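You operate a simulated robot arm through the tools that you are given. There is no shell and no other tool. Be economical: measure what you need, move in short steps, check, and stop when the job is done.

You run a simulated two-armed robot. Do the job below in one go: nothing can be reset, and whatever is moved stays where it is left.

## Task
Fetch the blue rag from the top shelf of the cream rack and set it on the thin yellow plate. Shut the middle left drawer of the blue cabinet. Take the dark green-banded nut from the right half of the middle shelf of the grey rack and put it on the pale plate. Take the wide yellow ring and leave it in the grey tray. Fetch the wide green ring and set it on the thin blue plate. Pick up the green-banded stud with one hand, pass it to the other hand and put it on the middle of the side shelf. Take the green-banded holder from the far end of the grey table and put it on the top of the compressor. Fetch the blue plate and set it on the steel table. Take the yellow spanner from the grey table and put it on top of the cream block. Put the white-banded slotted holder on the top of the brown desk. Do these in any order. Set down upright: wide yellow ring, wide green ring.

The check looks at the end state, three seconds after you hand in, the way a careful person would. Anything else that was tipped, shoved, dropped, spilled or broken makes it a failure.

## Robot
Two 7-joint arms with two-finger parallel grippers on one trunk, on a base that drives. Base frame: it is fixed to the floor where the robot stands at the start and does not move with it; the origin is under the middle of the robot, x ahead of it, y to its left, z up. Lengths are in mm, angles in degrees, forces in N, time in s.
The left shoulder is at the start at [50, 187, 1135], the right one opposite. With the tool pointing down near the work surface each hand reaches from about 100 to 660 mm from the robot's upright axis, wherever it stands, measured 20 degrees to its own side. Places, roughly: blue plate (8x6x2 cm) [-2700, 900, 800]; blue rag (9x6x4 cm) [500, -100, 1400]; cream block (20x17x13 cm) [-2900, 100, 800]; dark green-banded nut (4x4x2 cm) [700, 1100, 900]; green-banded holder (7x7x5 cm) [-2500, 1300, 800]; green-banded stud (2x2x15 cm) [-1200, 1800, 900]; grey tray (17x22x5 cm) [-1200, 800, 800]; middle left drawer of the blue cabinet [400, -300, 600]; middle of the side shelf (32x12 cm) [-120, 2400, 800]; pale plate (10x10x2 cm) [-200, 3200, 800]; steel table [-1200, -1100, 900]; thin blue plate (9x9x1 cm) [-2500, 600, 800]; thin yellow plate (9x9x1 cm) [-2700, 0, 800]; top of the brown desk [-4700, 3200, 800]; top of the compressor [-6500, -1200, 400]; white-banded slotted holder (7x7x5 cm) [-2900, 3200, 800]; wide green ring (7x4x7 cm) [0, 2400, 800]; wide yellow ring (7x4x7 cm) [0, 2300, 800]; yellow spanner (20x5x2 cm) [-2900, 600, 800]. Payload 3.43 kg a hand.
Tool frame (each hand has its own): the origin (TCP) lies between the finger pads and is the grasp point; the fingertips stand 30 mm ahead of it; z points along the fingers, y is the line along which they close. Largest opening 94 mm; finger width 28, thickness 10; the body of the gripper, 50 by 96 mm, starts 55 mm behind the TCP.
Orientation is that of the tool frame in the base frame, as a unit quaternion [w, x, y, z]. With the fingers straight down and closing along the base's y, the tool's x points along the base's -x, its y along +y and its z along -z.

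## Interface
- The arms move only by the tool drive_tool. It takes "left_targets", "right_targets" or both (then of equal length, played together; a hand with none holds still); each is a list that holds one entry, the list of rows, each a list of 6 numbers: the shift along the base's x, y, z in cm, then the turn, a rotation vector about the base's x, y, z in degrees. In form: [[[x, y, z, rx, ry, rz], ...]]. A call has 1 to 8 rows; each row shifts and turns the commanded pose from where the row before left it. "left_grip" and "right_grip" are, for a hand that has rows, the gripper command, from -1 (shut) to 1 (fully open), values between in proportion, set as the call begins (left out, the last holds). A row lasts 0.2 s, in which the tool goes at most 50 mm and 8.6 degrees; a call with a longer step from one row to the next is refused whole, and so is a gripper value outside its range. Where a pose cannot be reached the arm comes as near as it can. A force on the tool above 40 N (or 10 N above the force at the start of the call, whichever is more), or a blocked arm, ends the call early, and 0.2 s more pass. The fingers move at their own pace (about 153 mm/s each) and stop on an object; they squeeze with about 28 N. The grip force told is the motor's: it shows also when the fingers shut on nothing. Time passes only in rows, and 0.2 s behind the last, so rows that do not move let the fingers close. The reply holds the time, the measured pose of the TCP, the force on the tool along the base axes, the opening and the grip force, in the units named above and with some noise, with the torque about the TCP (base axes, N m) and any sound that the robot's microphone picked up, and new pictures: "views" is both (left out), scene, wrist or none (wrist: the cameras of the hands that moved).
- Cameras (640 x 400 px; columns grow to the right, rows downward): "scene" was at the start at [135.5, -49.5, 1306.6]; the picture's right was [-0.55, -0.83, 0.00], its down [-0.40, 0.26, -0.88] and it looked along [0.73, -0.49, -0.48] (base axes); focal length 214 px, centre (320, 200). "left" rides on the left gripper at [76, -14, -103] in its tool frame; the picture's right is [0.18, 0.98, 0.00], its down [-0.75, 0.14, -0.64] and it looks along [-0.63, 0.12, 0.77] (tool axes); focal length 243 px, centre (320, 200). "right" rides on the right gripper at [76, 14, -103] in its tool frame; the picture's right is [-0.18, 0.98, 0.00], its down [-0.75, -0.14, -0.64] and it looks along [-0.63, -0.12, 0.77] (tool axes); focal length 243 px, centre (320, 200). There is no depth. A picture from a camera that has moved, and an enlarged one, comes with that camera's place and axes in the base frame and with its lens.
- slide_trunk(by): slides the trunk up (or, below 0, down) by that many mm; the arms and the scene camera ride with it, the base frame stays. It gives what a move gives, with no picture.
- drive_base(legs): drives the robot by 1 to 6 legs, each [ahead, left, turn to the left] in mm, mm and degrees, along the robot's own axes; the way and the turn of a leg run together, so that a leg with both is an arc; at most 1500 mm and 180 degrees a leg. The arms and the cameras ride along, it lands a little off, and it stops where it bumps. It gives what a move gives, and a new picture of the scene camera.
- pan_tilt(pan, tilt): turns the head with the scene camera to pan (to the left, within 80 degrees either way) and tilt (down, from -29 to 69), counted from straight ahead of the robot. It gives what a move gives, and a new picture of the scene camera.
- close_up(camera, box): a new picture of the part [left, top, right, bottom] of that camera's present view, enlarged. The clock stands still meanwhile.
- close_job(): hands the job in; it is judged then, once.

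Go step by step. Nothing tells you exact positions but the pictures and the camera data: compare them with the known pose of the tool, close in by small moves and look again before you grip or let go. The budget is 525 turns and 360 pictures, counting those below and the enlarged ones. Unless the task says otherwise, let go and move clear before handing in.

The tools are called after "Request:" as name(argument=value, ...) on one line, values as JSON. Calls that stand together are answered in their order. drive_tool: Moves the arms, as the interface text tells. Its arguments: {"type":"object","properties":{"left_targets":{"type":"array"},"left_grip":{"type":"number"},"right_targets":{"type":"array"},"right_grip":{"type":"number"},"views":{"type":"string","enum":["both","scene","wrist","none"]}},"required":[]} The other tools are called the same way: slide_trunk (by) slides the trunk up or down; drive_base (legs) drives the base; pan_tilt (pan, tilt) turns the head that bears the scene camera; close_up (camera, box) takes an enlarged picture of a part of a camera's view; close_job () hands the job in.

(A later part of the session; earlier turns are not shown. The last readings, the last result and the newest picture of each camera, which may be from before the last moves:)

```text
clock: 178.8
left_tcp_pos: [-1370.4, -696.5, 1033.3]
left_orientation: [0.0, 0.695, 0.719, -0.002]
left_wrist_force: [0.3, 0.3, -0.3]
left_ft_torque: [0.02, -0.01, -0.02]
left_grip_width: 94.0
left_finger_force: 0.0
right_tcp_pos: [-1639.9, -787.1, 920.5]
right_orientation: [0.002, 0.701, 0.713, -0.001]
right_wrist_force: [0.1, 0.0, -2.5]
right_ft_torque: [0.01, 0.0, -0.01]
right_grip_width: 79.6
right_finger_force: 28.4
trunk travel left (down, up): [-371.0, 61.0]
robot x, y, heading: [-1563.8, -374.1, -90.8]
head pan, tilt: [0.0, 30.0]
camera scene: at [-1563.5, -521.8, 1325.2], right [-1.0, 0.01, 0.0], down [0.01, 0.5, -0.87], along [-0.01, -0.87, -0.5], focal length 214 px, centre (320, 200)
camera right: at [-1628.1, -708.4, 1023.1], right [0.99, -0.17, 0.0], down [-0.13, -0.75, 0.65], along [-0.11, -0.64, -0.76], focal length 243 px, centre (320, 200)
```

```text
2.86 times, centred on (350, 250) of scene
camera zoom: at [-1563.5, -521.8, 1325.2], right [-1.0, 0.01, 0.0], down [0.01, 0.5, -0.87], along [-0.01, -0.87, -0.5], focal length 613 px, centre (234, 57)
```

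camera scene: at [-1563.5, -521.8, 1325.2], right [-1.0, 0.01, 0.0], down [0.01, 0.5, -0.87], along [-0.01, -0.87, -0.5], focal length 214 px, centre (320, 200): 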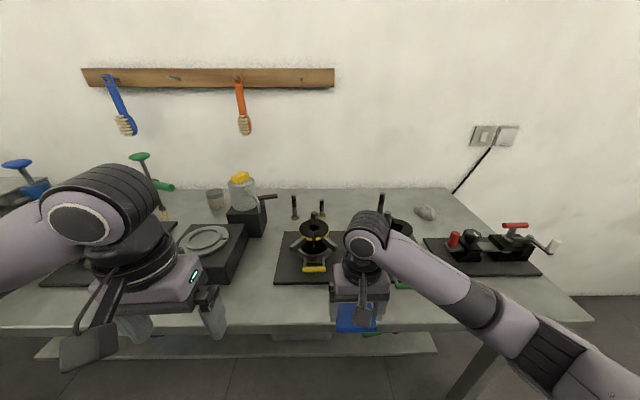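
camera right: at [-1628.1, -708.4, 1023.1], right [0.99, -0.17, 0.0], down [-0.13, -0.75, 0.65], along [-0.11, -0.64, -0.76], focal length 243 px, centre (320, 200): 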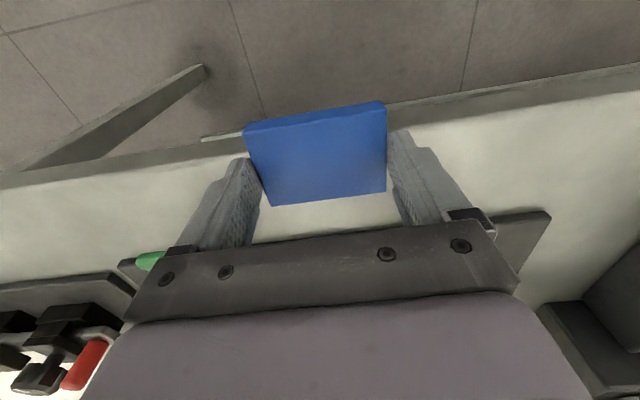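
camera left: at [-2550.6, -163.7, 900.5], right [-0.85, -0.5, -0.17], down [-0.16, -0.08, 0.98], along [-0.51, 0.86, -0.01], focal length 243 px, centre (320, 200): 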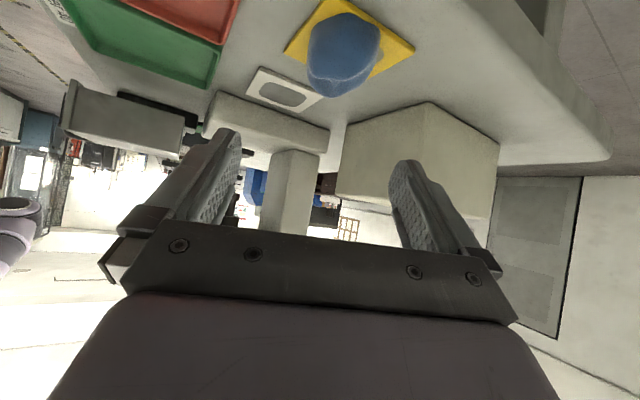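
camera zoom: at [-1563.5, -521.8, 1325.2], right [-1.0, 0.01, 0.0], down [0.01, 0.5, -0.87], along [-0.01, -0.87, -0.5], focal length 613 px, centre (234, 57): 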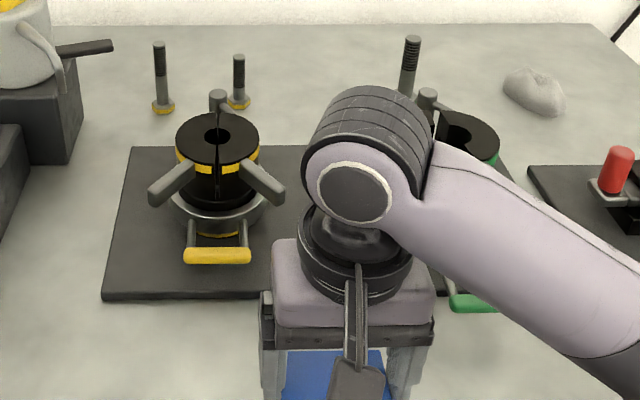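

Reassessing: the plate's lower far edge nudged the mat's front edge – so the table is at ≈862, mat front y≈-893, table edge y≈-795. I'll centre the plate at y≈-843 and lower gently.

Request:
drive_tool(right_targets=[[[0, -2.8, 0.5, 0, 0, 0], [0, -2.6, 0, 0, 0, 0], [0, 0, -1, 0, 0, 0], [0, 0, 0, 0, 0, 0]]], views="wrist")

```text
clock: 179.8
left_tcp_pos: [-1371.5, -697.1, 1031.8]
left_orientation: [0.002, 0.695, 0.719, -0.002]
left_wrist_force: [-1.0, 0.4, 0.2]
left_ft_torque: [0.03, -0.02, 0.0]
left_grip_width: 93.7
left_finger_force: 0.1
right_tcp_pos: [-1642.0, -841.2, 916.9]
right_orientation: [0.002, 0.701, 0.713, -0.001]
right_wrist_force: [-0.2, 0.2, -3.5]
right_ft_torque: [0.01, 0.01, 0.01]
right_grip_width: 79.6
right_finger_force: 28.0
trunk travel left (down, up): [-371.0, 61.0]
robot x, y, heading: [-1567.5, -371.4, -90.6]
head pan, tilt: [0.0, 30.0]
camera right: at [-1629.4, -762.7, 1018.6], right [0.99, -0.17, 0.0], down [-0.13, -0.75, 0.65], along [-0.11, -0.64, -0.76], focal length 243 px, centre (320, 200)
```

right: 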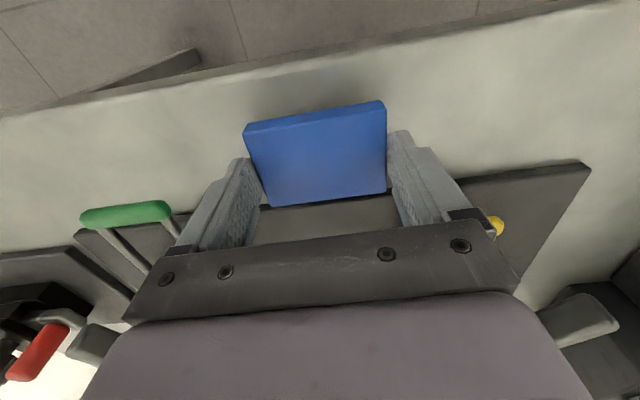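

Request:
drive_tool(right_targets=[[[0, 0, -1, 0, 0, 0], [0, 0, -0.6, 0, 0, 0], [0, 0, -0.3, 0, 0, 0], [0, 0, -0.3, 0, 0, 0], [0, 0, 0, 0, 0, 0]]], views="none")

```text
clock: 181.0
left_tcp_pos: [-1371.4, -694.0, 1033.8]
left_orientation: [0.001, 0.694, 0.719, -0.003]
left_wrist_force: [0.1, -0.1, 0.2]
left_ft_torque: [-0.02, 0.02, -0.01]
left_grip_width: 94.0
left_finger_force: 0.0
right_tcp_pos: [-1640.0, -839.8, 897.1]
right_orientation: [0.005, 0.702, 0.712, -0.004]
right_wrist_force: [-4.6, 2.3, 21.9]
right_ft_torque: [0.03, 0.26, -0.4]
right_grip_width: 79.9
right_finger_force: 28.0
trunk travel left (down, up): [-371.0, 61.0]
robot x, y, heading: [-1567.3, -373.2, -90.8]
head pan, tilt: [0.0, 30.0]
```

Contact with the table (22 N). Release and rise.

Request:
drive_tool(right_targets=[[[0, 0, 0.2, 0, 0, 0], [0, 0, 0, 0, 0, 0], [0, 0, 0, 0, 0, 0]]], right_grip=1, views="none")

Request:
drive_tool(right_targets=[[[0, 0, 1.5, 0, 0, 0], [0, 0, 3, 0, 0, 0], [0, 0, 3, 0, 0, 0], [0, 3, 3, 0, 0, 0], [-1, 4, 0, 0, 0, 0], [-1, 4, 0, 0, 0, 0], [-1, 4, 0, 0, 0, 0]]], views="both")

Request:
close_up(camera="scene", box=[250, 180, 450, 320])

```text
clock: 181.8
left_tcp_pos: [-1370.1, -696.5, 1033.0]
left_orientation: [0.001, 0.695, 0.719, -0.002]
left_wrist_force: [-0.8, 0.3, 0.0]
left_ft_torque: [-0.01, 0.0, -0.01]
left_grip_width: 93.9
left_finger_force: 0.1
right_tcp_pos: [-1642.4, -840.6, 894.6]
right_orientation: [0.003, 0.701, 0.713, -0.001]
right_wrist_force: [0.2, -0.3, 0.0]
right_ft_torque: [-0.02, -0.01, 0.01]
right_grip_width: 94.1
right_finger_force: 0.1
trunk travel left (down, up): [-371.0, 61.0]
robot x, y, heading: [-1561.0, -375.1, -90.9]
head pan, tilt: [0.0, 30.0]
```

```text
clock: 183.4
left_tcp_pos: [-1371.2, -696.8, 1032.5]
left_orientation: [0.0, 0.695, 0.719, -0.002]
left_wrist_force: [0.2, -0.4, -0.5]
left_ft_torque: [0.0, -0.01, 0.0]
left_grip_width: 94.0
left_finger_force: 0.1
right_tcp_pos: [-1670.1, -691.8, 1001.3]
right_orientation: [0.002, 0.701, 0.713, -0.002]
right_wrist_force: [-0.5, 0.1, -0.6]
right_ft_torque: [0.04, -0.02, 0.0]
right_grip_width: 94.0
right_finger_force: 0.0
trunk travel left (down, up): [-371.0, 61.0]
robot x, y, heading: [-1559.3, -373.7, -90.7]
head pan, tilt: [0.0, 30.0]
camera scene: at [-1563.4, -521.7, 1325.3], right [-1.0, 0.01, 0.0], down [0.01, 0.5, -0.87], along [-0.01, -0.87, -0.5], focal length 214 px, centre (320, 200)
camera right: at [-1657.8, -613.9, 1102.8], right [0.99, -0.17, 0.0], down [-0.13, -0.75, 0.65], along [-0.11, -0.64, -0.76], focal length 243 px, centre (320, 200)
```

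scene: 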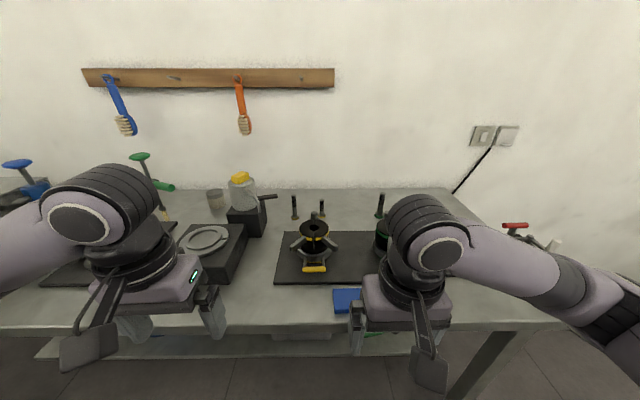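
right: 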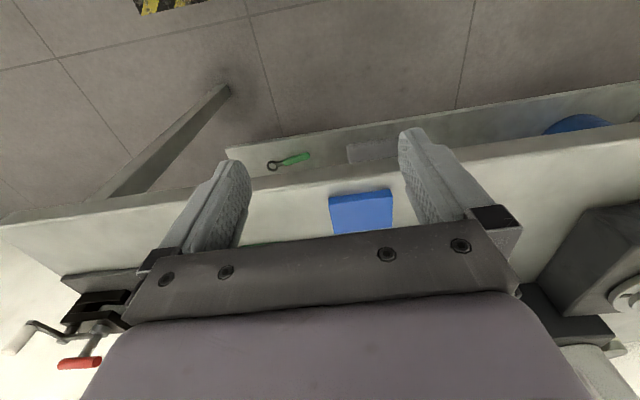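

```text
2.86 times, centred on (350, 250) of scene
camera zoom: at [-1563.4, -521.7, 1325.3], right [-1.0, 0.01, 0.0], down [0.01, 0.5, -0.87], along [-0.01, -0.87, -0.5], focal length 613 px, centre (234, 57)
```

zoom: 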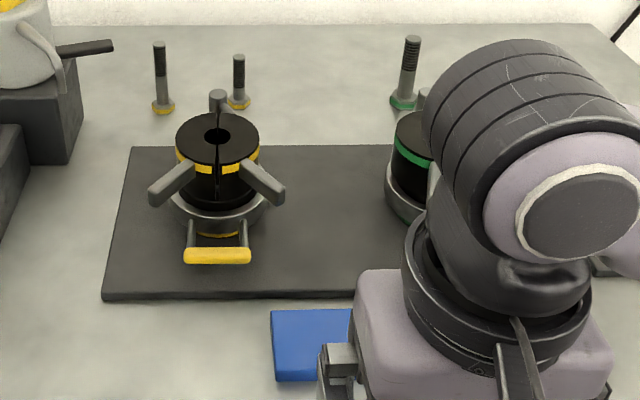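

Blue plate is down, mat in place. Now to the grey rack for the nut: back away, turn to face +x and drive over.

Request:
drive_base(legs=[[-230, 0, 0], [0, 0, 91], [1250, 0, 0], [0, 1200, 0]])

Request:
pan_tilt(pan=0, tilt=22)

```text
clock: 205.4
left_tcp_pos: [12.6, 1269.9, 1032.9]
left_orientation: [0.002, -0.032, 0.999, 0.0]
left_wrist_force: [-0.6, -0.7, -0.1]
left_ft_torque: [-0.01, -0.04, 0.04]
left_grip_width: 93.9
left_finger_force: 0.1
right_tcp_pos: [18.3, 971.8, 1001.1]
right_orientation: [0.002, -0.026, 1.0, 0.001]
right_wrist_force: [0.1, 0.5, 0.0]
right_ft_torque: [0.02, 0.01, 0.0]
right_grip_width: 93.9
right_finger_force: 0.1
trunk travel left (down, up): [-371.0, 61.0]
robot x, y, heading: [-303.8, 1070.0, 1.3]
head pan, tilt: [0.0, 30.0]
camera scene: at [-152.4, 1072.2, 1325.2], right [0.02, -1.0, 0.0], down [-0.5, -0.01, -0.87], along [0.87, 0.02, -0.5], focal length 214 px, centre (320, 200)
```

scene: 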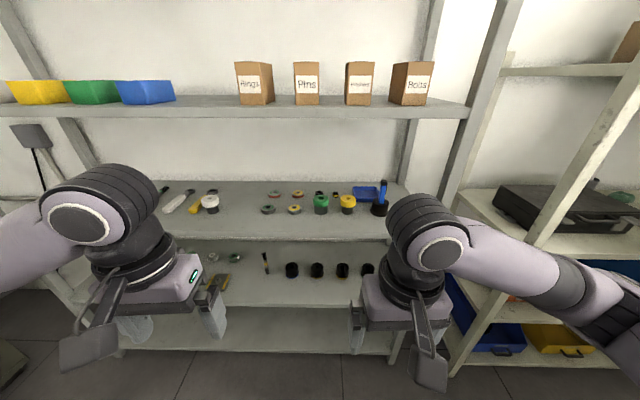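

```text
clock: 206.1
left_tcp_pos: [12.5, 1271.6, 1032.9]
left_orientation: [0.001, -0.032, 0.999, 0.0]
left_wrist_force: [0.6, 0.1, 0.1]
left_ft_torque: [0.0, 0.01, -0.02]
left_grip_width: 93.9
left_finger_force: 0.0
right_tcp_pos: [19.7, 970.3, 999.4]
right_orientation: [0.003, -0.025, 1.0, 0.0]
right_wrist_force: [-0.3, 0.4, 0.0]
right_ft_torque: [0.0, -0.01, -0.03]
right_grip_width: 93.6
right_finger_force: 0.0
trunk travel left (down, up): [-371.0, 61.0]
robot x, y, heading: [-299.5, 1069.8, 1.1]
head pan, tilt: [0.0, 22.0]
camera scene: at [-150.0, 1072.2, 1338.0], right [0.02, -1.0, 0.0], down [-0.38, -0.01, -0.93], along [0.93, 0.02, -0.38], focal length 214 px, centre (320, 200)
```

scene: 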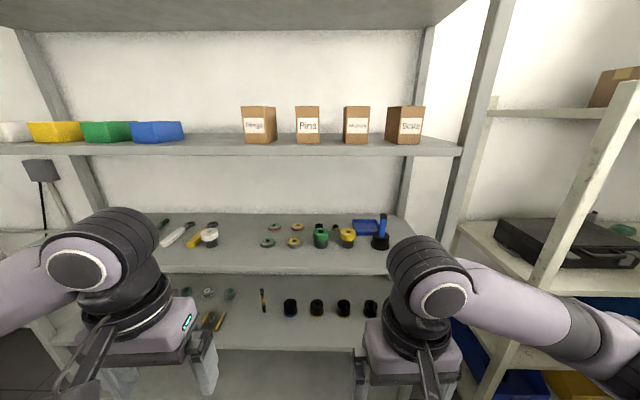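

Request:
close_up(camera="scene", box=[180, 190, 420, 340])

Request:
close_up(camera="scene", box=[240, 205, 400, 275])

```text
2.67 times, centred on (300, 265) of scene
camera zoom: at [-150.0, 1072.2, 1338.0], right [0.02, -1.0, 0.0], down [-0.38, -0.01, -0.93], along [0.93, 0.02, -0.38], focal length 572 px, centre (373, 27)
```

zoom: 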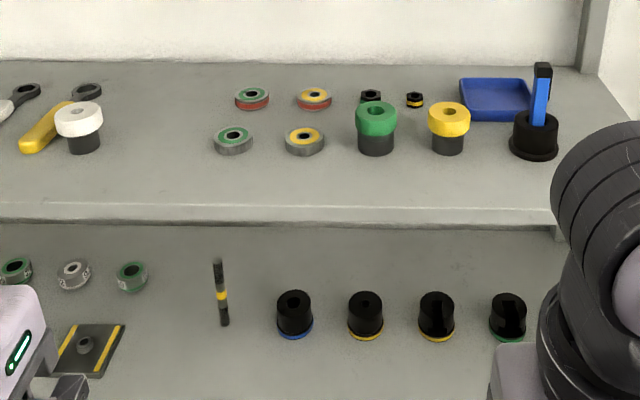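

```text
4.00 times, centred on (320, 240) of scene
camera zoom: at [-150.0, 1072.2, 1338.0], right [0.02, -1.0, 0.0], down [-0.38, -0.01, -0.93], along [0.93, 0.02, -0.38], focal length 858 px, centre (320, 40)
```

zoom: 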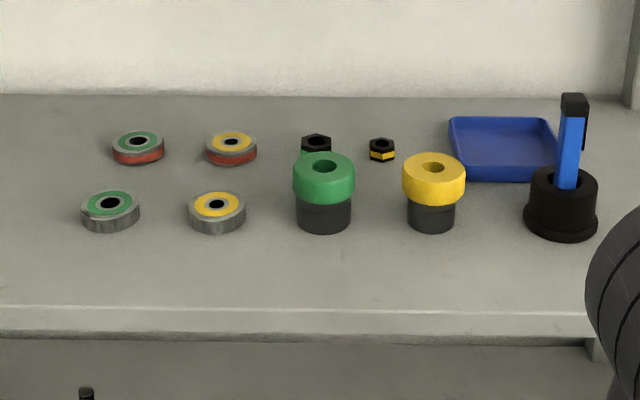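

The green-banded dark nut is behind the green bushing. I'll use the right hand, pitched 25°, fingers partly closed, entering between shelves left of the bushing. First set the pose, retract the left hand, and get closer for a better look.

Request:
drive_tool(right_targets=[[[0, 0, -1.5, 0, -8.3, 0], [0, 0, -1.5, 0, -8.3, 0], [0, 0, -1.5, 0, -8.4, 0], [0, 0, -1, 0, 0, 0], [0, 0, 0, 0, 0, 0]]], left_targets=[[[-2, 3, 0, 0, 0, 0], [-2, 3, 0, 0, 0, 0], [-2, 2, 0, 0, 0, 0], [-2, 0, 0, 0, 0, 0], [-1, 0, 0, 0, 0, 0]]], right_grip=0.1, views="none")

Request:
drive_base(legs=[[200, 160, -1]])

Request:
close_up(camera="right", box=[0, 0, 640, 400])

```text
clock: 207.2
left_tcp_pos: [-52.9, 1354.1, 1041.2]
left_orientation: [0.001, -0.032, 0.999, -0.001]
left_wrist_force: [0.6, -0.2, 0.8]
left_ft_torque: [-0.03, 0.01, 0.02]
left_grip_width: 94.0
left_finger_force: 0.1
left hand out of reach, approached as far as the arm can: row 4, 5
right_tcp_pos: [17.0, 970.4, 946.3]
right_orientation: [0.219, -0.025, 0.975, -0.004]
right_wrist_force: [-0.4, -0.2, 0.9]
right_ft_torque: [0.0, -0.03, -0.01]
right_grip_width: 51.5
right_finger_force: 0.1
trunk travel left (down, up): [-371.0, 61.0]
robot x, y, heading: [-301.8, 1070.5, 1.2]
head pan, tilt: [0.0, 22.0]
```

```text
clock: 209.3
left_tcp_pos: [151.2, 1513.1, 1039.6]
left_orientation: [0.001, -0.023, 1.0, 0.0]
left_wrist_force: [-0.2, -0.3, -0.2]
left_ft_torque: [-0.02, 0.03, 0.01]
left_grip_width: 94.4
left_finger_force: 0.1
right_tcp_pos: [213.4, 1130.2, 946.5]
right_orientation: [0.218, -0.016, 0.976, -0.007]
right_wrist_force: [0.6, -0.4, -0.9]
right_ft_torque: [0.02, -0.03, 0.01]
right_grip_width: 51.6
right_finger_force: 0.1
trunk travel left (down, up): [-371.0, 61.0]
robot x, y, heading: [-105.1, 1232.4, 0.1]
head pan, tilt: [0.0, 22.0]
camera scene: at [49.4, 1234.2, 1338.0], right [0.0, -1.0, 0.0], down [-0.37, 0.0, -0.93], along [0.93, 0.0, -0.37], focal length 214 px, centre (320, 200)
```

scene: 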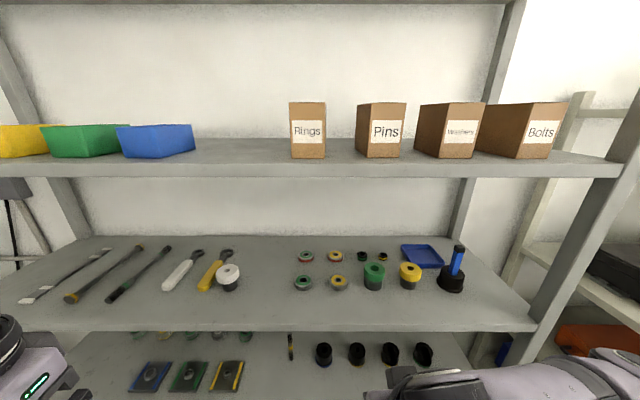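

```text
1.00 times, centred on (320, 200) of right (not enlarged: the box is as wide or as high as the picture)
camera zoom: at [101.0, 1143.5, 1006.7], right [0.14, 0.99, 0.06], down [0.41, -0.11, 0.9], along [0.9, -0.1, -0.42], focal length 243 px, centre (320, 200)
```

zoom: 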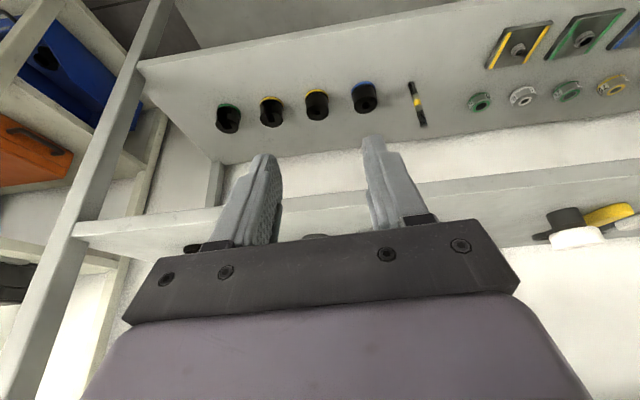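

Shelf surface is z≈853, front edge x≈437, nut ≈(693, 1088). Drive in and reach forward above the bushing.

Request:
drive_base(legs=[[165, 0, 0]])

Request:
drive_tool(right_targets=[[[3, -0.5, 0.5, 0, 0, 0], [4, -0.5, 0.5, 0, 0, 0], [4, -0.5, 0.5, 0, 0, 0], [4, -0.5, 0, 0, 0, 0], [4, -0.5, 0, 0, 0, 0]]], views="both")

```text
clock: 210.8
left_tcp_pos: [318.8, 1514.4, 1040.6]
left_orientation: [0.001, -0.023, 1.0, -0.001]
left_wrist_force: [1.1, -0.1, 0.3]
left_ft_torque: [0.02, 0.03, 0.0]
left_grip_width: 93.9
left_finger_force: 0.1
right_tcp_pos: [382.8, 1130.1, 946.6]
right_orientation: [0.218, -0.015, 0.976, -0.007]
right_wrist_force: [-0.4, -1.2, 0.1]
right_ft_torque: [0.02, 0.03, -0.02]
right_grip_width: 51.4
right_finger_force: 0.0
trunk travel left (down, up): [-371.0, 61.0]
robot x, y, heading: [66.6, 1234.5, 0.4]
head pan, tilt: [0.0, 22.0]
camera scene: at [217.7, 1234.1, 1337.9], right [0.0, -1.0, 0.0], down [-0.38, 0.0, -0.93], along [0.93, 0.0, -0.38], focal length 214 px, centre (320, 200)
```

scene: 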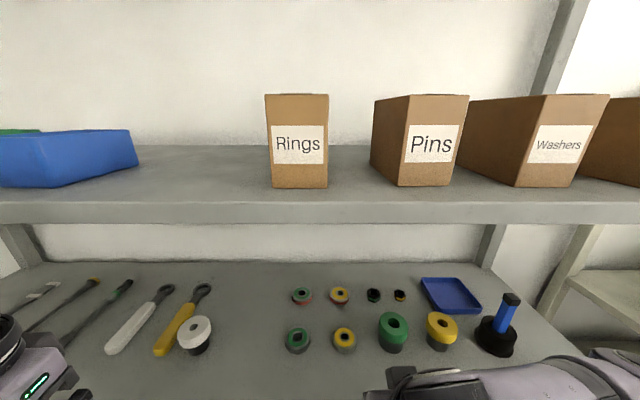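

```text
clock: 212.0
left_tcp_pos: [317.6, 1514.0, 1042.7]
left_orientation: [0.003, -0.023, 1.0, -0.001]
left_wrist_force: [0.1, -0.5, 0.4]
left_ft_torque: [0.0, 0.0, 0.04]
left_grip_width: 93.9
left_finger_force: 0.1
right_tcp_pos: [572.4, 1104.7, 959.5]
right_orientation: [0.223, -0.016, 0.975, -0.006]
right_wrist_force: [-2.2, 1.1, 14.0]
right_ft_torque: [-0.47, -0.32, -0.07]
right_grip_width: 51.6
right_finger_force: 0.1
trunk travel left (down, up): [-371.0, 61.0]
robot x, y, heading: [63.9, 1234.7, -0.1]
head pan, tilt: [0.0, 22.0]
camera scene: at [215.1, 1234.6, 1338.6], right [0.0, -1.0, 0.0], down [-0.37, 0.0, -0.93], along [0.93, 0.0, -0.37], focal length 214 px, centre (320, 200)
camera right: at [458.3, 1117.6, 1019.2], right [0.14, 0.99, 0.06], down [0.4, -0.11, 0.91], along [0.9, -0.1, -0.41], focal length 243 px, centre (320, 200)
```

scene: 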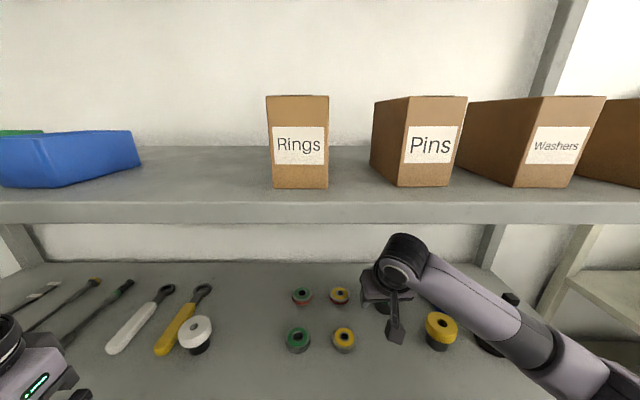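
right: 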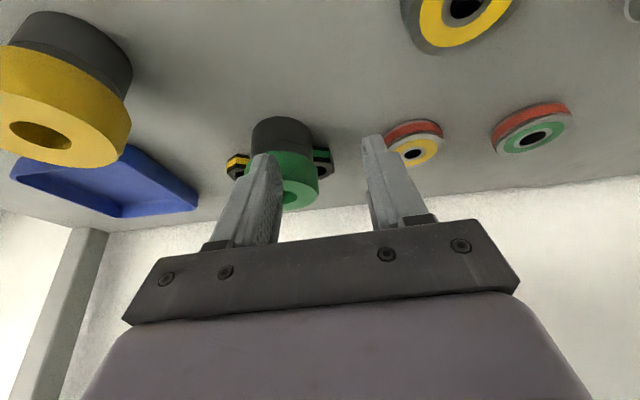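

The finger is resting on the green bushing (taller than assumed). Lift straight up.

Request:
drive_tool(right_targets=[[[0, 0, 1.5, 0, 0, 0], [0, 0.5, 2, 0, 0, 0]]], views="both")

```text
clock: 212.6
left_tcp_pos: [319.5, 1514.9, 1041.0]
left_orientation: [0.001, -0.023, 1.0, -0.001]
left_wrist_force: [0.4, -0.2, 0.2]
left_ft_torque: [0.01, 0.01, -0.01]
left_grip_width: 93.9
left_finger_force: 0.0
right_tcp_pos: [571.7, 1110.9, 993.5]
right_orientation: [0.218, -0.017, 0.976, -0.007]
right_wrist_force: [-0.3, 0.2, -0.4]
right_ft_torque: [0.02, -0.01, 0.01]
right_grip_width: 51.8
right_finger_force: 0.1
trunk travel left (down, up): [-371.0, 61.0]
robot x, y, heading: [65.8, 1236.1, -0.1]
head pan, tilt: [0.0, 22.0]
camera scene: at [217.3, 1234.2, 1337.9], right [0.0, -1.0, 0.0], down [-0.37, 0.0, -0.93], along [0.93, 0.0, -0.37], focal length 214 px, centre (320, 200)
camera right: at [459.1, 1123.6, 1053.9], right [0.14, 0.99, 0.06], down [0.41, -0.11, 0.9], along [0.9, -0.1, -0.42], focal length 243 px, centre (320, 200)
```

scene: 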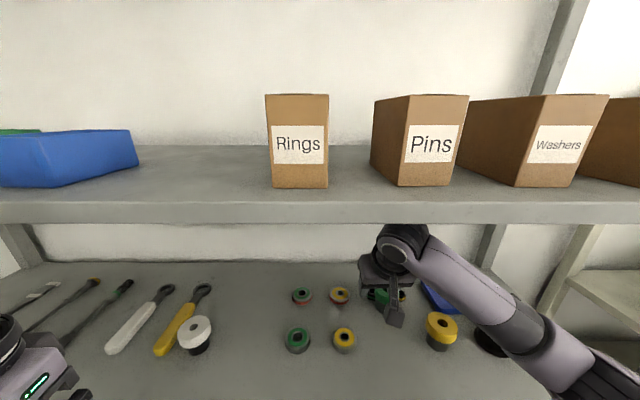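
right: 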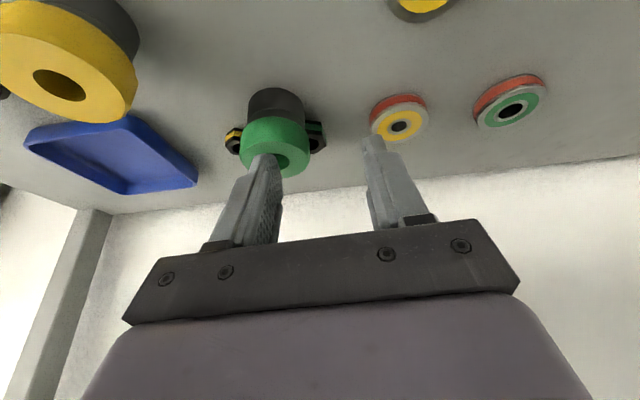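

The green bushing has been pushed back toward the nuts. I need to see it and put it back where it was. Withdraw the hand above everything.

Request:
drive_tool(right_targets=[[[-3, 0, 1, 0, 0, 0], [-4, 0, 0, 0, 0, 0], [-4, 0, 0, 0, 0, 0], [-4, 0, 0, 0, 0, 0], [-4, 0, 0, 0, 0, 0]]], views="none")

Request:
close_up(camera="scene", box=[280, 260, 440, 360])

```text
clock: 213.8
left_tcp_pos: [319.3, 1514.9, 1042.7]
left_orientation: [0.002, -0.023, 1.0, -0.001]
left_wrist_force: [0.4, 0.4, 0.2]
left_ft_torque: [-0.01, 0.0, -0.07]
left_grip_width: 94.2
left_finger_force: 0.1
right_tcp_pos: [381.8, 1109.9, 1006.9]
right_orientation: [0.218, -0.015, 0.976, -0.008]
right_wrist_force: [-0.2, -0.5, -0.7]
right_ft_torque: [-0.01, -0.01, 0.02]
right_grip_width: 51.9
right_finger_force: 0.1
trunk travel left (down, up): [-371.0, 61.0]
robot x, y, heading: [61.7, 1232.7, -0.1]
head pan, tilt: [0.0, 22.0]
```

```text
4.00 times, centred on (360, 310) of scene
camera zoom: at [216.8, 1234.2, 1338.0], right [0.0, -1.0, 0.0], down [-0.37, 0.0, -0.93], along [0.93, 0.0, -0.37], focal length 858 px, centre (160, -240)
```

zoom: 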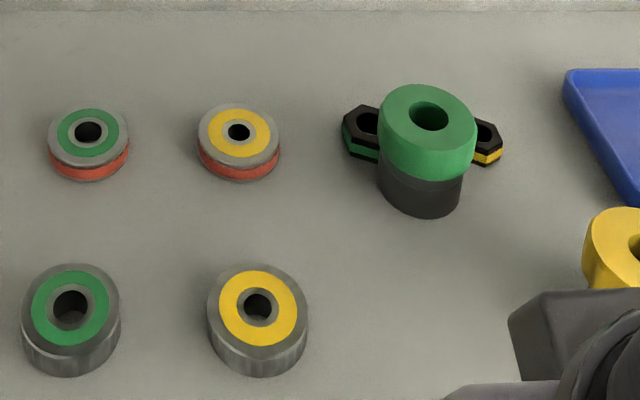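

The bushing slid ~100 mm back and now touches the nuts (which look unmoved). I'll grip its collar from above and put it back at its original place, ≈(556, 1076).

Request:
drive_tool(right_targets=[[[3, -0.8, 0, 0, 0, 0], [4, -0.8, 0, 0, 0, 0], [4, -0.8, 0, 0, 0, 0], [4, -0.8, 0, 0, 0, 0], [4, -0.8, 0, 0, 0, 0], [4, -0.8, 0, 0, 0, 0]]], right_grip=1, views="both")

```text
clock: 215.2
left_tcp_pos: [320.4, 1514.1, 1041.4]
left_orientation: [0.002, -0.023, 1.0, -0.001]
left_wrist_force: [-0.2, 0.0, -0.3]
left_ft_torque: [0.03, 0.03, -0.03]
left_grip_width: 94.0
left_finger_force: 0.0
right_tcp_pos: [609.2, 1062.3, 1003.4]
right_orientation: [0.218, -0.016, 0.976, -0.007]
right_wrist_force: [0.4, -1.1, 0.5]
right_ft_torque: [0.01, 0.01, 0.0]
right_grip_width: 93.9
right_finger_force: 0.0
trunk travel left (down, up): [-371.0, 61.0]
robot x, y, heading: [67.5, 1232.6, 0.3]
head pan, tilt: [0.0, 22.0]
camera scene: at [217.4, 1234.1, 1338.0], right [0.0, -1.0, 0.0], down [-0.37, 0.0, -0.93], along [0.93, 0.0, -0.37], focal length 214 px, centre (320, 200)
camera right: at [497.1, 1075.9, 1063.9], right [0.14, 0.99, 0.06], down [0.41, -0.11, 0.9], along [0.9, -0.1, -0.42], focal length 243 px, centre (320, 200)
```

scene: 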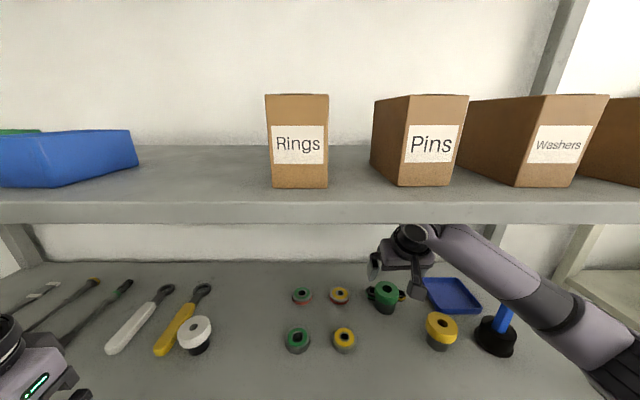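
right: 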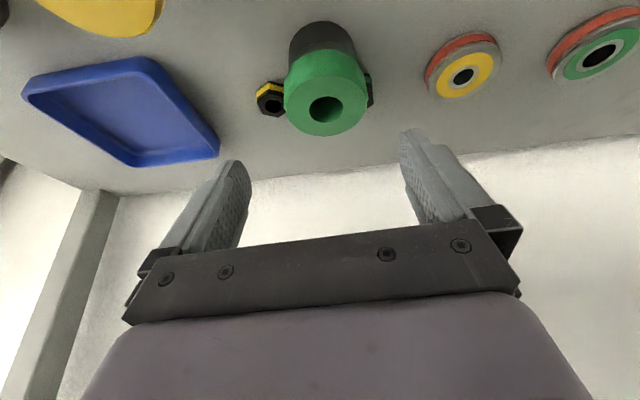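

Request:
drive_tool(right_targets=[[[3, 0.6, 0, 0, 0, 0], [0, 0, -3, 0, 0, 0], [0, 0, -3, 0, 0, 0], [0, 0, -1.5, 0, 0, 0], [0, 0, 0, 0, 0, 0]]], views="wrist")

```text
clock: 216.4
left_tcp_pos: [319.4, 1513.9, 1040.2]
left_orientation: [0.002, -0.023, 1.0, 0.0]
left_wrist_force: [-0.2, 0.2, 0.1]
left_ft_torque: [0.02, -0.02, 0.01]
left_grip_width: 94.0
left_finger_force: 0.0
right_tcp_pos: [641.1, 1067.9, 932.6]
right_orientation: [0.219, -0.016, 0.976, -0.006]
right_wrist_force: [0.8, -0.2, 0.0]
right_ft_torque: [0.0, 0.0, 0.01]
right_grip_width: 93.9
right_finger_force: 0.0
trunk travel left (down, up): [-371.0, 61.0]
robot x, y, heading: [64.0, 1232.4, 0.0]
head pan, tilt: [0.0, 22.0]
camera right: at [528.4, 1081.4, 993.2], right [0.14, 0.99, 0.06], down [0.41, -0.11, 0.9], along [0.9, -0.1, -0.42], focal length 243 px, centre (320, 200)
```

right: 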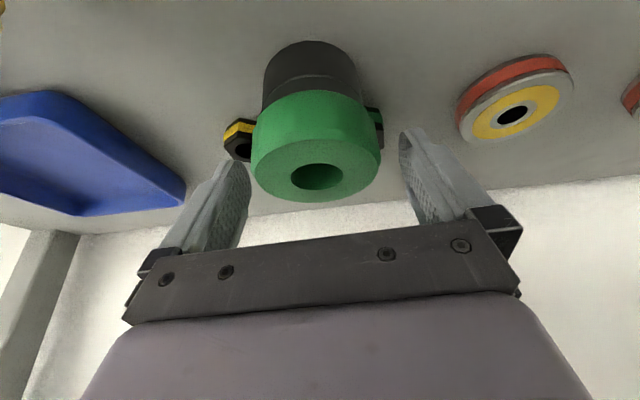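

Request:
drive_tool(right_targets=[[[0, 0, -1.2, 0, 0, 0], [0, 0, -1, 0, 0, 0], [0, 0, 0, 0, 0, 0]]], views="wrist")

```text
clock: 217.0
left_tcp_pos: [317.3, 1515.0, 1041.1]
left_orientation: [0.002, -0.024, 1.0, -0.001]
left_wrist_force: [-0.7, -0.2, -0.2]
left_ft_torque: [0.0, 0.03, 0.03]
left_grip_width: 94.1
left_finger_force: 0.1
right_tcp_pos: [647.0, 1067.2, 927.0]
right_orientation: [0.235, -0.016, 0.972, -0.006]
right_wrist_force: [-2.1, 0.8, 18.2]
right_ft_torque: [-0.99, -0.01, -0.15]
right_grip_width: 93.6
right_finger_force: 0.1
trunk travel left (down, up): [-371.0, 61.0]
robot x, y, heading: [63.1, 1229.9, 0.5]
head pan, tilt: [0.0, 22.0]
stopped in row 3 (right hand): the force on the tool passed its limit at 46 N (the readings are from after the stop); the commanded pose is now the measured one
camera right: at [530.7, 1080.1, 983.1], right [0.13, 0.99, 0.07], down [0.38, -0.11, 0.92], along [0.92, -0.1, -0.39], focal length 243 px, centre (320, 200)
```

right: 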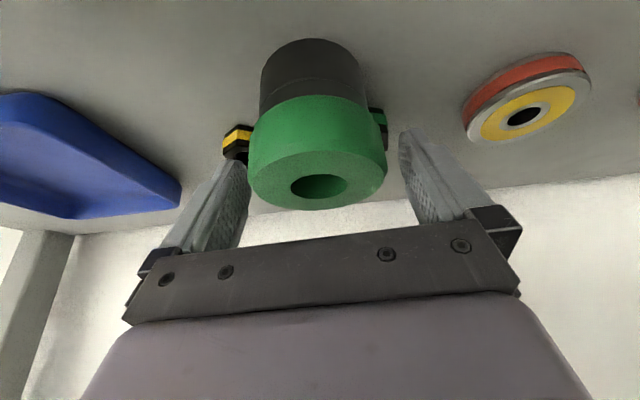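

The shelf is really at z≈873, and the finger touched the yellow nut's top. Rise, shift back 30 mm, and grip only the upper collar.

Request:
drive_tool(right_targets=[[[0, 0, 1.5, 0, 0, 0], [-1.5, 0.1, 0.5, 0, 0, 0], [-1.3, 0, 0, 0, 0, 0], [0, 0, -0.8, 0, 1.5, 0], [0, 0, -0.6, 0, 0, 0], [0, 0, 0, 0, 0, 0]]], views="wrist")

```text
clock: 218.4
left_tcp_pos: [318.0, 1514.5, 1041.9]
left_orientation: [0.002, -0.023, 1.0, 0.0]
left_wrist_force: [-0.6, 0.2, -0.2]
left_ft_torque: [0.02, 0.02, 0.02]
left_grip_width: 93.7
left_finger_force: 0.0
right_tcp_pos: [618.9, 1067.4, 928.7]
right_orientation: [0.217, -0.015, 0.976, -0.006]
right_wrist_force: [-0.8, 0.0, 0.0]
right_ft_torque: [0.05, -0.01, 0.0]
right_grip_width: 94.2
right_finger_force: 0.1
trunk travel left (down, up): [-371.0, 61.0]
robot x, y, heading: [64.6, 1234.2, 0.2]
head pan, tilt: [0.0, 22.0]
camera right: at [504.6, 1080.5, 988.4], right [0.14, 0.99, 0.06], down [0.41, -0.11, 0.9], along [0.9, -0.1, -0.43], focal length 243 px, centre (320, 200)
```

right: 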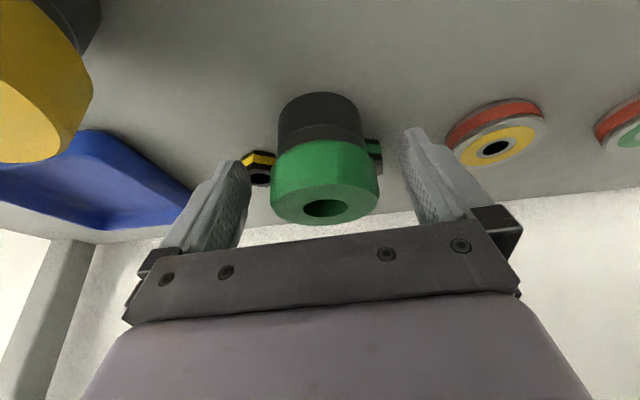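

Bushing's collar is centred between the fingers with no contact. Close, and lift slightly.

Request:
drive_tool(right_targets=[[[0, 0, 0, 0, 0, 0], [0, 0, 0, 0, 0, 0], [0, 0, 0, 0, 0, 0]]], right_grip=-1, views="none")

Request:
drive_tool(right_targets=[[[0, 0, 0.8, 0, 0, 0], [0, 0, 0.7, 0, 0, 0]]], views="wrist")

```text
clock: 219.2
left_tcp_pos: [319.4, 1514.3, 1042.2]
left_orientation: [0.002, -0.023, 1.0, -0.001]
left_wrist_force: [0.5, -0.1, 1.3]
left_ft_torque: [0.0, 0.01, -0.02]
left_grip_width: 93.8
left_finger_force: 0.0
right_tcp_pos: [618.6, 1068.1, 928.7]
right_orientation: [0.216, -0.017, 0.976, -0.005]
right_wrist_force: [-0.2, 1.5, 0.6]
right_ft_torque: [-0.02, 0.0, 0.03]
right_grip_width: 60.5
right_finger_force: 28.0
trunk travel left (down, up): [-371.0, 61.0]
robot x, y, heading: [64.3, 1232.9, 0.1]
head pan, tilt: [0.0, 22.0]
```

```text
clock: 219.8
left_tcp_pos: [319.1, 1513.4, 1040.7]
left_orientation: [0.001, -0.022, 1.0, -0.001]
left_wrist_force: [0.4, 0.5, 0.6]
left_ft_torque: [-0.04, 0.0, 0.03]
left_grip_width: 94.0
left_finger_force: 0.0
right_tcp_pos: [618.7, 1065.8, 941.2]
right_orientation: [0.217, -0.016, 0.976, -0.006]
right_wrist_force: [-0.8, 0.1, -2.5]
right_ft_torque: [-0.03, 0.01, 0.01]
right_grip_width: 60.1
right_finger_force: 28.0
trunk travel left (down, up): [-371.0, 61.0]
robot x, y, heading: [67.0, 1234.7, 0.3]
head pan, tilt: [0.0, 22.0]
camera right: at [505.2, 1079.5, 1002.5], right [0.14, 0.99, 0.06], down [0.42, -0.11, 0.9], along [0.9, -0.1, -0.43], focal length 243 px, centre (320, 200)
```

right: 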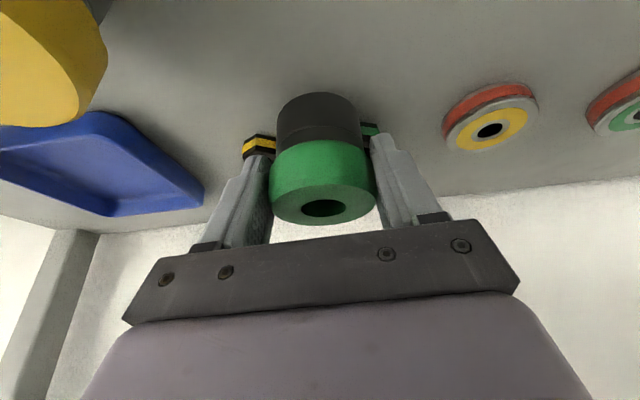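

Move the bushing back by (-93, +15) mm and set it down.

Request:
drive_tool(right_targets=[[[-3, 0.5, 0.3, 0, 0, 0], [-3.1, 0.5, 0, 0, 0, 0], [-3.2, 0.5, 0, 0, 0, 0], [0, 0, -0.8, 0, 0, 0], [0, 0, -0.4, 0, 0, 0], [0, 0, 0, 0, 0, 0]]], views="both")

```text
clock: 221.2
left_tcp_pos: [318.1, 1514.1, 1040.4]
left_orientation: [0.002, -0.023, 1.0, -0.002]
left_wrist_force: [-0.4, 0.5, 0.7]
left_ft_torque: [0.01, 0.01, -0.02]
left_grip_width: 94.0
left_finger_force: 0.1
right_tcp_pos: [522.5, 1084.4, 934.1]
right_orientation: [0.216, -0.017, 0.976, -0.006]
right_wrist_force: [-0.2, 0.5, -2.8]
right_ft_torque: [0.03, 0.01, 0.01]
right_grip_width: 60.2
right_finger_force: 27.8
trunk travel left (down, up): [-371.0, 61.0]
robot x, y, heading: [65.2, 1232.1, 0.1]
head pan, tilt: [0.0, 22.0]
camera scene: at [217.1, 1234.0, 1338.0], right [0.0, -1.0, 0.0], down [-0.37, 0.0, -0.93], along [0.93, 0.0, -0.37], focal length 214 px, centre (320, 200)
camera right: at [409.5, 1096.8, 994.4], right [0.14, 0.99, 0.06], down [0.41, -0.11, 0.9], along [0.9, -0.1, -0.43], focal length 243 px, centre (320, 200)
```

scene: 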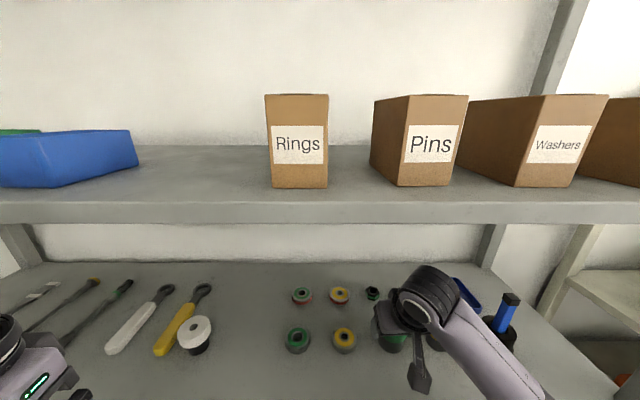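
right: 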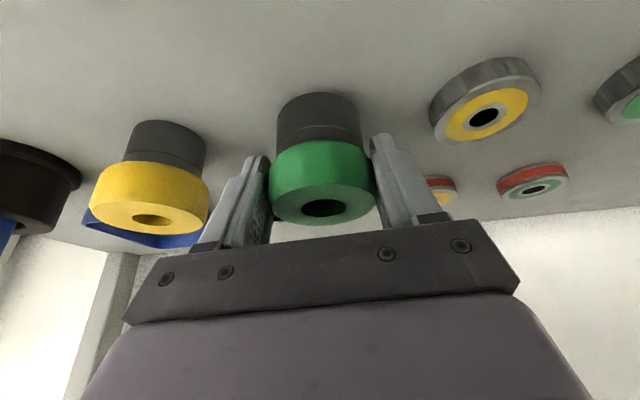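

Request:
drive_tool(right_targets=[[[0, 0, -0.4, 0, 0, 0], [0, 0, -0.3, 0, 0, 0], [0, 0, 0, 0, 0, 0]]], views="none")

Request:
close_up(camera="scene", box=[280, 260, 440, 360])

```text
clock: 222.0
left_tcp_pos: [319.2, 1514.2, 1041.0]
left_orientation: [0.001, -0.023, 1.0, -0.001]
left_wrist_force: [0.0, 0.1, 0.2]
left_ft_torque: [0.01, 0.0, -0.05]
left_grip_width: 94.0
left_finger_force: 0.1
right_tcp_pos: [521.5, 1083.1, 928.5]
right_orientation: [0.218, -0.017, 0.976, -0.005]
right_wrist_force: [-1.4, -1.2, 8.1]
right_ft_torque: [-0.24, 0.19, -0.03]
right_grip_width: 60.2
right_finger_force: 27.8
trunk travel left (down, up): [-371.0, 61.0]
robot x, y, heading: [66.4, 1228.9, 0.2]
head pan, tilt: [0.0, 22.0]
```

```text
4.00 times, centred on (360, 310) of scene
camera zoom: at [216.1, 1234.2, 1338.3], right [0.0, -1.0, 0.0], down [-0.37, 0.0, -0.93], along [0.93, 0.0, -0.37], focal length 858 px, centre (160, -240)
```

zoom: 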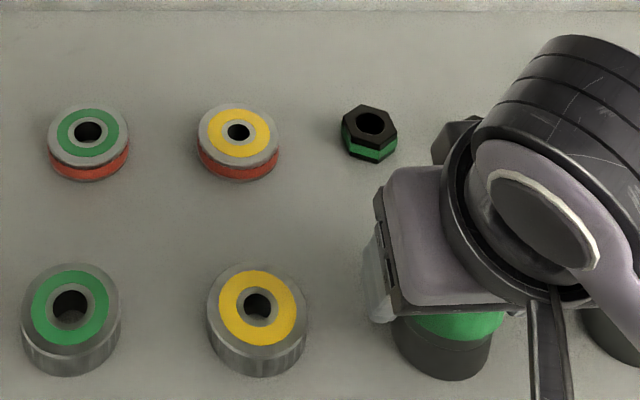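

Nearly the original spot; adjust +4 mm in x, set down and release.

Request:
drive_tool(right_targets=[[[0, 0, 0.3, 0, 0, 0], [0.4, -0.1, 0, 0, 0, 0], [0, 0, -0.25, 0, 0, 0], [0, 0, 0, 0, 0, 0]]], views="none")

Request:
drive_tool(right_targets=[[[0, 0, 0, 0, 0, 0], [0, 0, 0, 0, 0, 0], [0, 0, 1.5, 0, 0, 0], [0, 0, 3, 0, 0, 0], [0, 0, 3, 0, 0, 0], [-4, 0, 0, 0, 0, 0], [-4, 0, 0, 0, 0, 0], [-4, 0, 0, 0, 0, 0]]], right_grip=1, views="scene")

Request:
close_up(camera="scene", box=[320, 260, 480, 360])

```text
clock: 223.0
left_tcp_pos: [317.8, 1515.0, 1041.1]
left_orientation: [0.002, -0.023, 1.0, -0.002]
left_wrist_force: [0.6, 0.3, -0.2]
left_ft_torque: [-0.02, 0.01, 0.0]
left_grip_width: 94.0
left_finger_force: 0.1
right_tcp_pos: [526.8, 1081.7, 927.0]
right_orientation: [0.218, -0.017, 0.976, -0.006]
right_wrist_force: [-3.7, 1.0, 10.1]
right_ft_torque: [-0.22, 0.3, -0.08]
right_grip_width: 60.5
right_finger_force: 28.2
trunk travel left (down, up): [-371.0, 61.0]
robot x, y, heading: [64.4, 1235.0, 0.3]
head pan, tilt: [0.0, 22.0]
```

```text
clock: 224.8
left_tcp_pos: [319.2, 1514.4, 1041.1]
left_orientation: [0.002, -0.022, 1.0, -0.002]
left_wrist_force: [-0.6, 0.2, -0.7]
left_ft_torque: [0.0, 0.0, -0.02]
left_grip_width: 94.0
left_finger_force: 0.1
right_tcp_pos: [412.0, 1081.6, 1001.6]
right_orientation: [0.216, -0.016, 0.976, -0.006]
right_wrist_force: [0.8, 0.1, 0.3]
right_ft_torque: [-0.02, -0.01, 0.04]
right_grip_width: 93.9
right_finger_force: 0.1
trunk travel left (down, up): [-371.0, 61.0]
robot x, y, heading: [62.9, 1228.7, -0.1]
head pan, tilt: [0.0, 22.0]
camera scene: at [216.7, 1234.1, 1338.1], right [0.0, -1.0, 0.0], down [-0.37, 0.0, -0.93], along [0.93, 0.0, -0.37], focal length 214 px, centre (320, 200)
```

scene: 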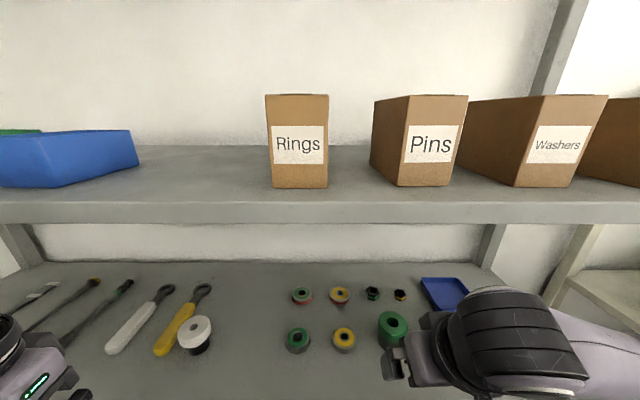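

```text
4.00 times, centred on (400, 310) of scene
camera zoom: at [216.7, 1234.1, 1338.1], right [0.0, -1.0, 0.0], down [-0.37, 0.0, -0.93], along [0.93, 0.0, -0.37], focal length 858 px, centre (0, -240)
```

zoom: 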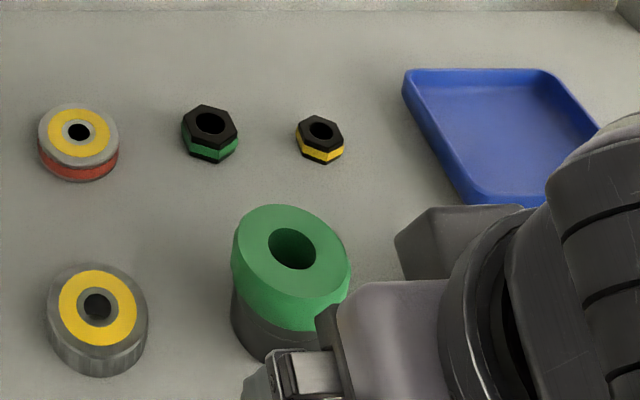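

Bushing is back in its original place, nuts untouched. Now the green-banded nut at ≈(664, 1091): approach at safe height with a smaller opening and 15° pitch.

Request:
drive_tool(right_targets=[[[2, 0.2, -0.7, 0, 5, 0], [3, 0.2, -0.7, 0, 5, 0], [4, 0.3, 0, 0, 0, 0], [4, 0.2, 0, 0, 0, 0], [4, 0, 0, 0, 0, 0], [4, 0, 0, 0, 0, 0], [3, 0, 0, 0, 0, 0], [0, 0, 0, 0, 0, 0]]], right_grip=0.5, views="both")

```text
clock: 226.6
left_tcp_pos: [319.5, 1514.4, 1040.8]
left_orientation: [0.002, -0.022, 1.0, -0.002]
left_wrist_force: [0.5, -0.7, -0.5]
left_ft_torque: [-0.01, -0.03, -0.01]
left_grip_width: 93.8
left_finger_force: 0.1
right_tcp_pos: [649.1, 1093.4, 989.3]
right_orientation: [0.132, -0.018, 0.991, -0.004]
right_wrist_force: [-0.6, -0.4, 0.9]
right_ft_torque: [0.02, 0.0, -0.02]
right_grip_width: 70.4
right_finger_force: 0.0
trunk travel left (down, up): [-371.0, 61.0]
robot x, y, heading: [66.3, 1229.2, 0.1]
head pan, tilt: [0.0, 22.0]
camera scene: at [216.8, 1234.0, 1338.0], right [0.0, -1.0, 0.0], down [-0.37, 0.0, -0.93], along [0.93, 0.0, -0.37], focal length 214 px, centre (320, 200)
camera right: at [547.3, 1105.9, 1069.4], right [0.14, 0.99, 0.04], down [0.56, -0.11, 0.82], along [0.81, -0.1, -0.57], focal length 243 px, centre (320, 200)
```

scene: 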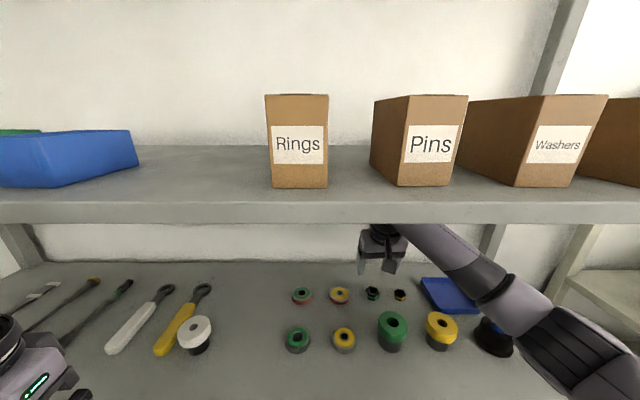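
right: 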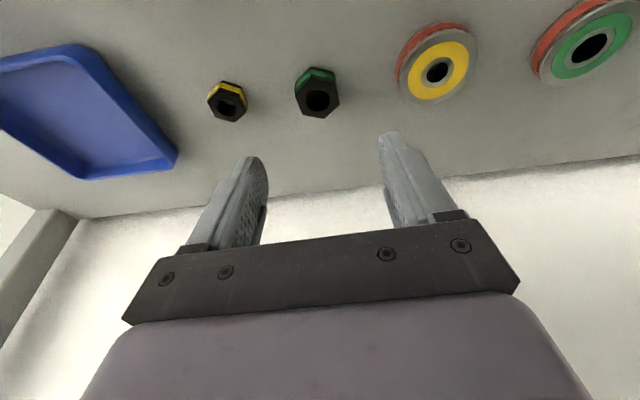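

Nut confirmed at ≈(658, 1094). Descend.

Request:
drive_tool(right_targets=[[[0.3, 0, -2, 0, 0, 0], [0, 0, -2, 0, 0, 0], [0, 0, -1.5, 0, 0, 0], [0, 0, -1, 0, 0, 0], [0, 0, -0.8, 0, 0, 0], [0, 0, 0, 0, 0, 0]]], views="wrist")

```text
clock: 228.0
left_tcp_pos: [319.4, 1512.8, 1040.6]
left_orientation: [0.002, -0.022, 1.0, -0.002]
left_wrist_force: [0.4, 0.0, -0.1]
left_ft_torque: [-0.01, 0.0, -0.02]
left_grip_width: 93.8
left_finger_force: 0.0
right_tcp_pos: [650.1, 1091.6, 914.4]
right_orientation: [0.131, -0.017, 0.991, -0.004]
right_wrist_force: [-0.6, 0.3, 0.0]
right_ft_torque: [-0.03, -0.01, -0.02]
right_grip_width: 70.3
right_finger_force: 0.1
trunk travel left (down, up): [-371.0, 61.0]
robot x, y, heading: [63.0, 1233.0, 0.1]
head pan, tilt: [0.0, 22.0]
camera right: at [550.1, 1104.0, 993.6], right [0.15, 0.99, 0.04], down [0.57, -0.11, 0.82], along [0.81, -0.1, -0.58], focal length 243 px, centre (320, 200)
```

right: 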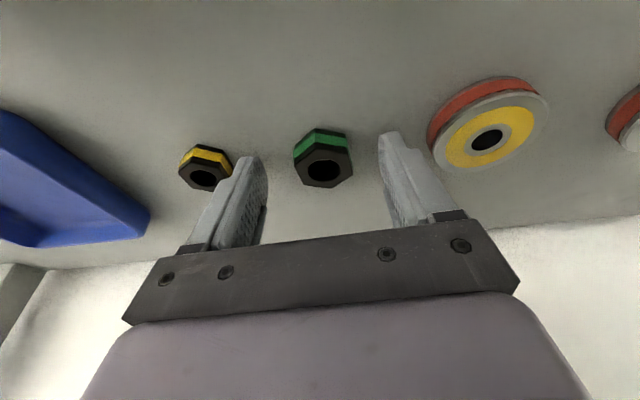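

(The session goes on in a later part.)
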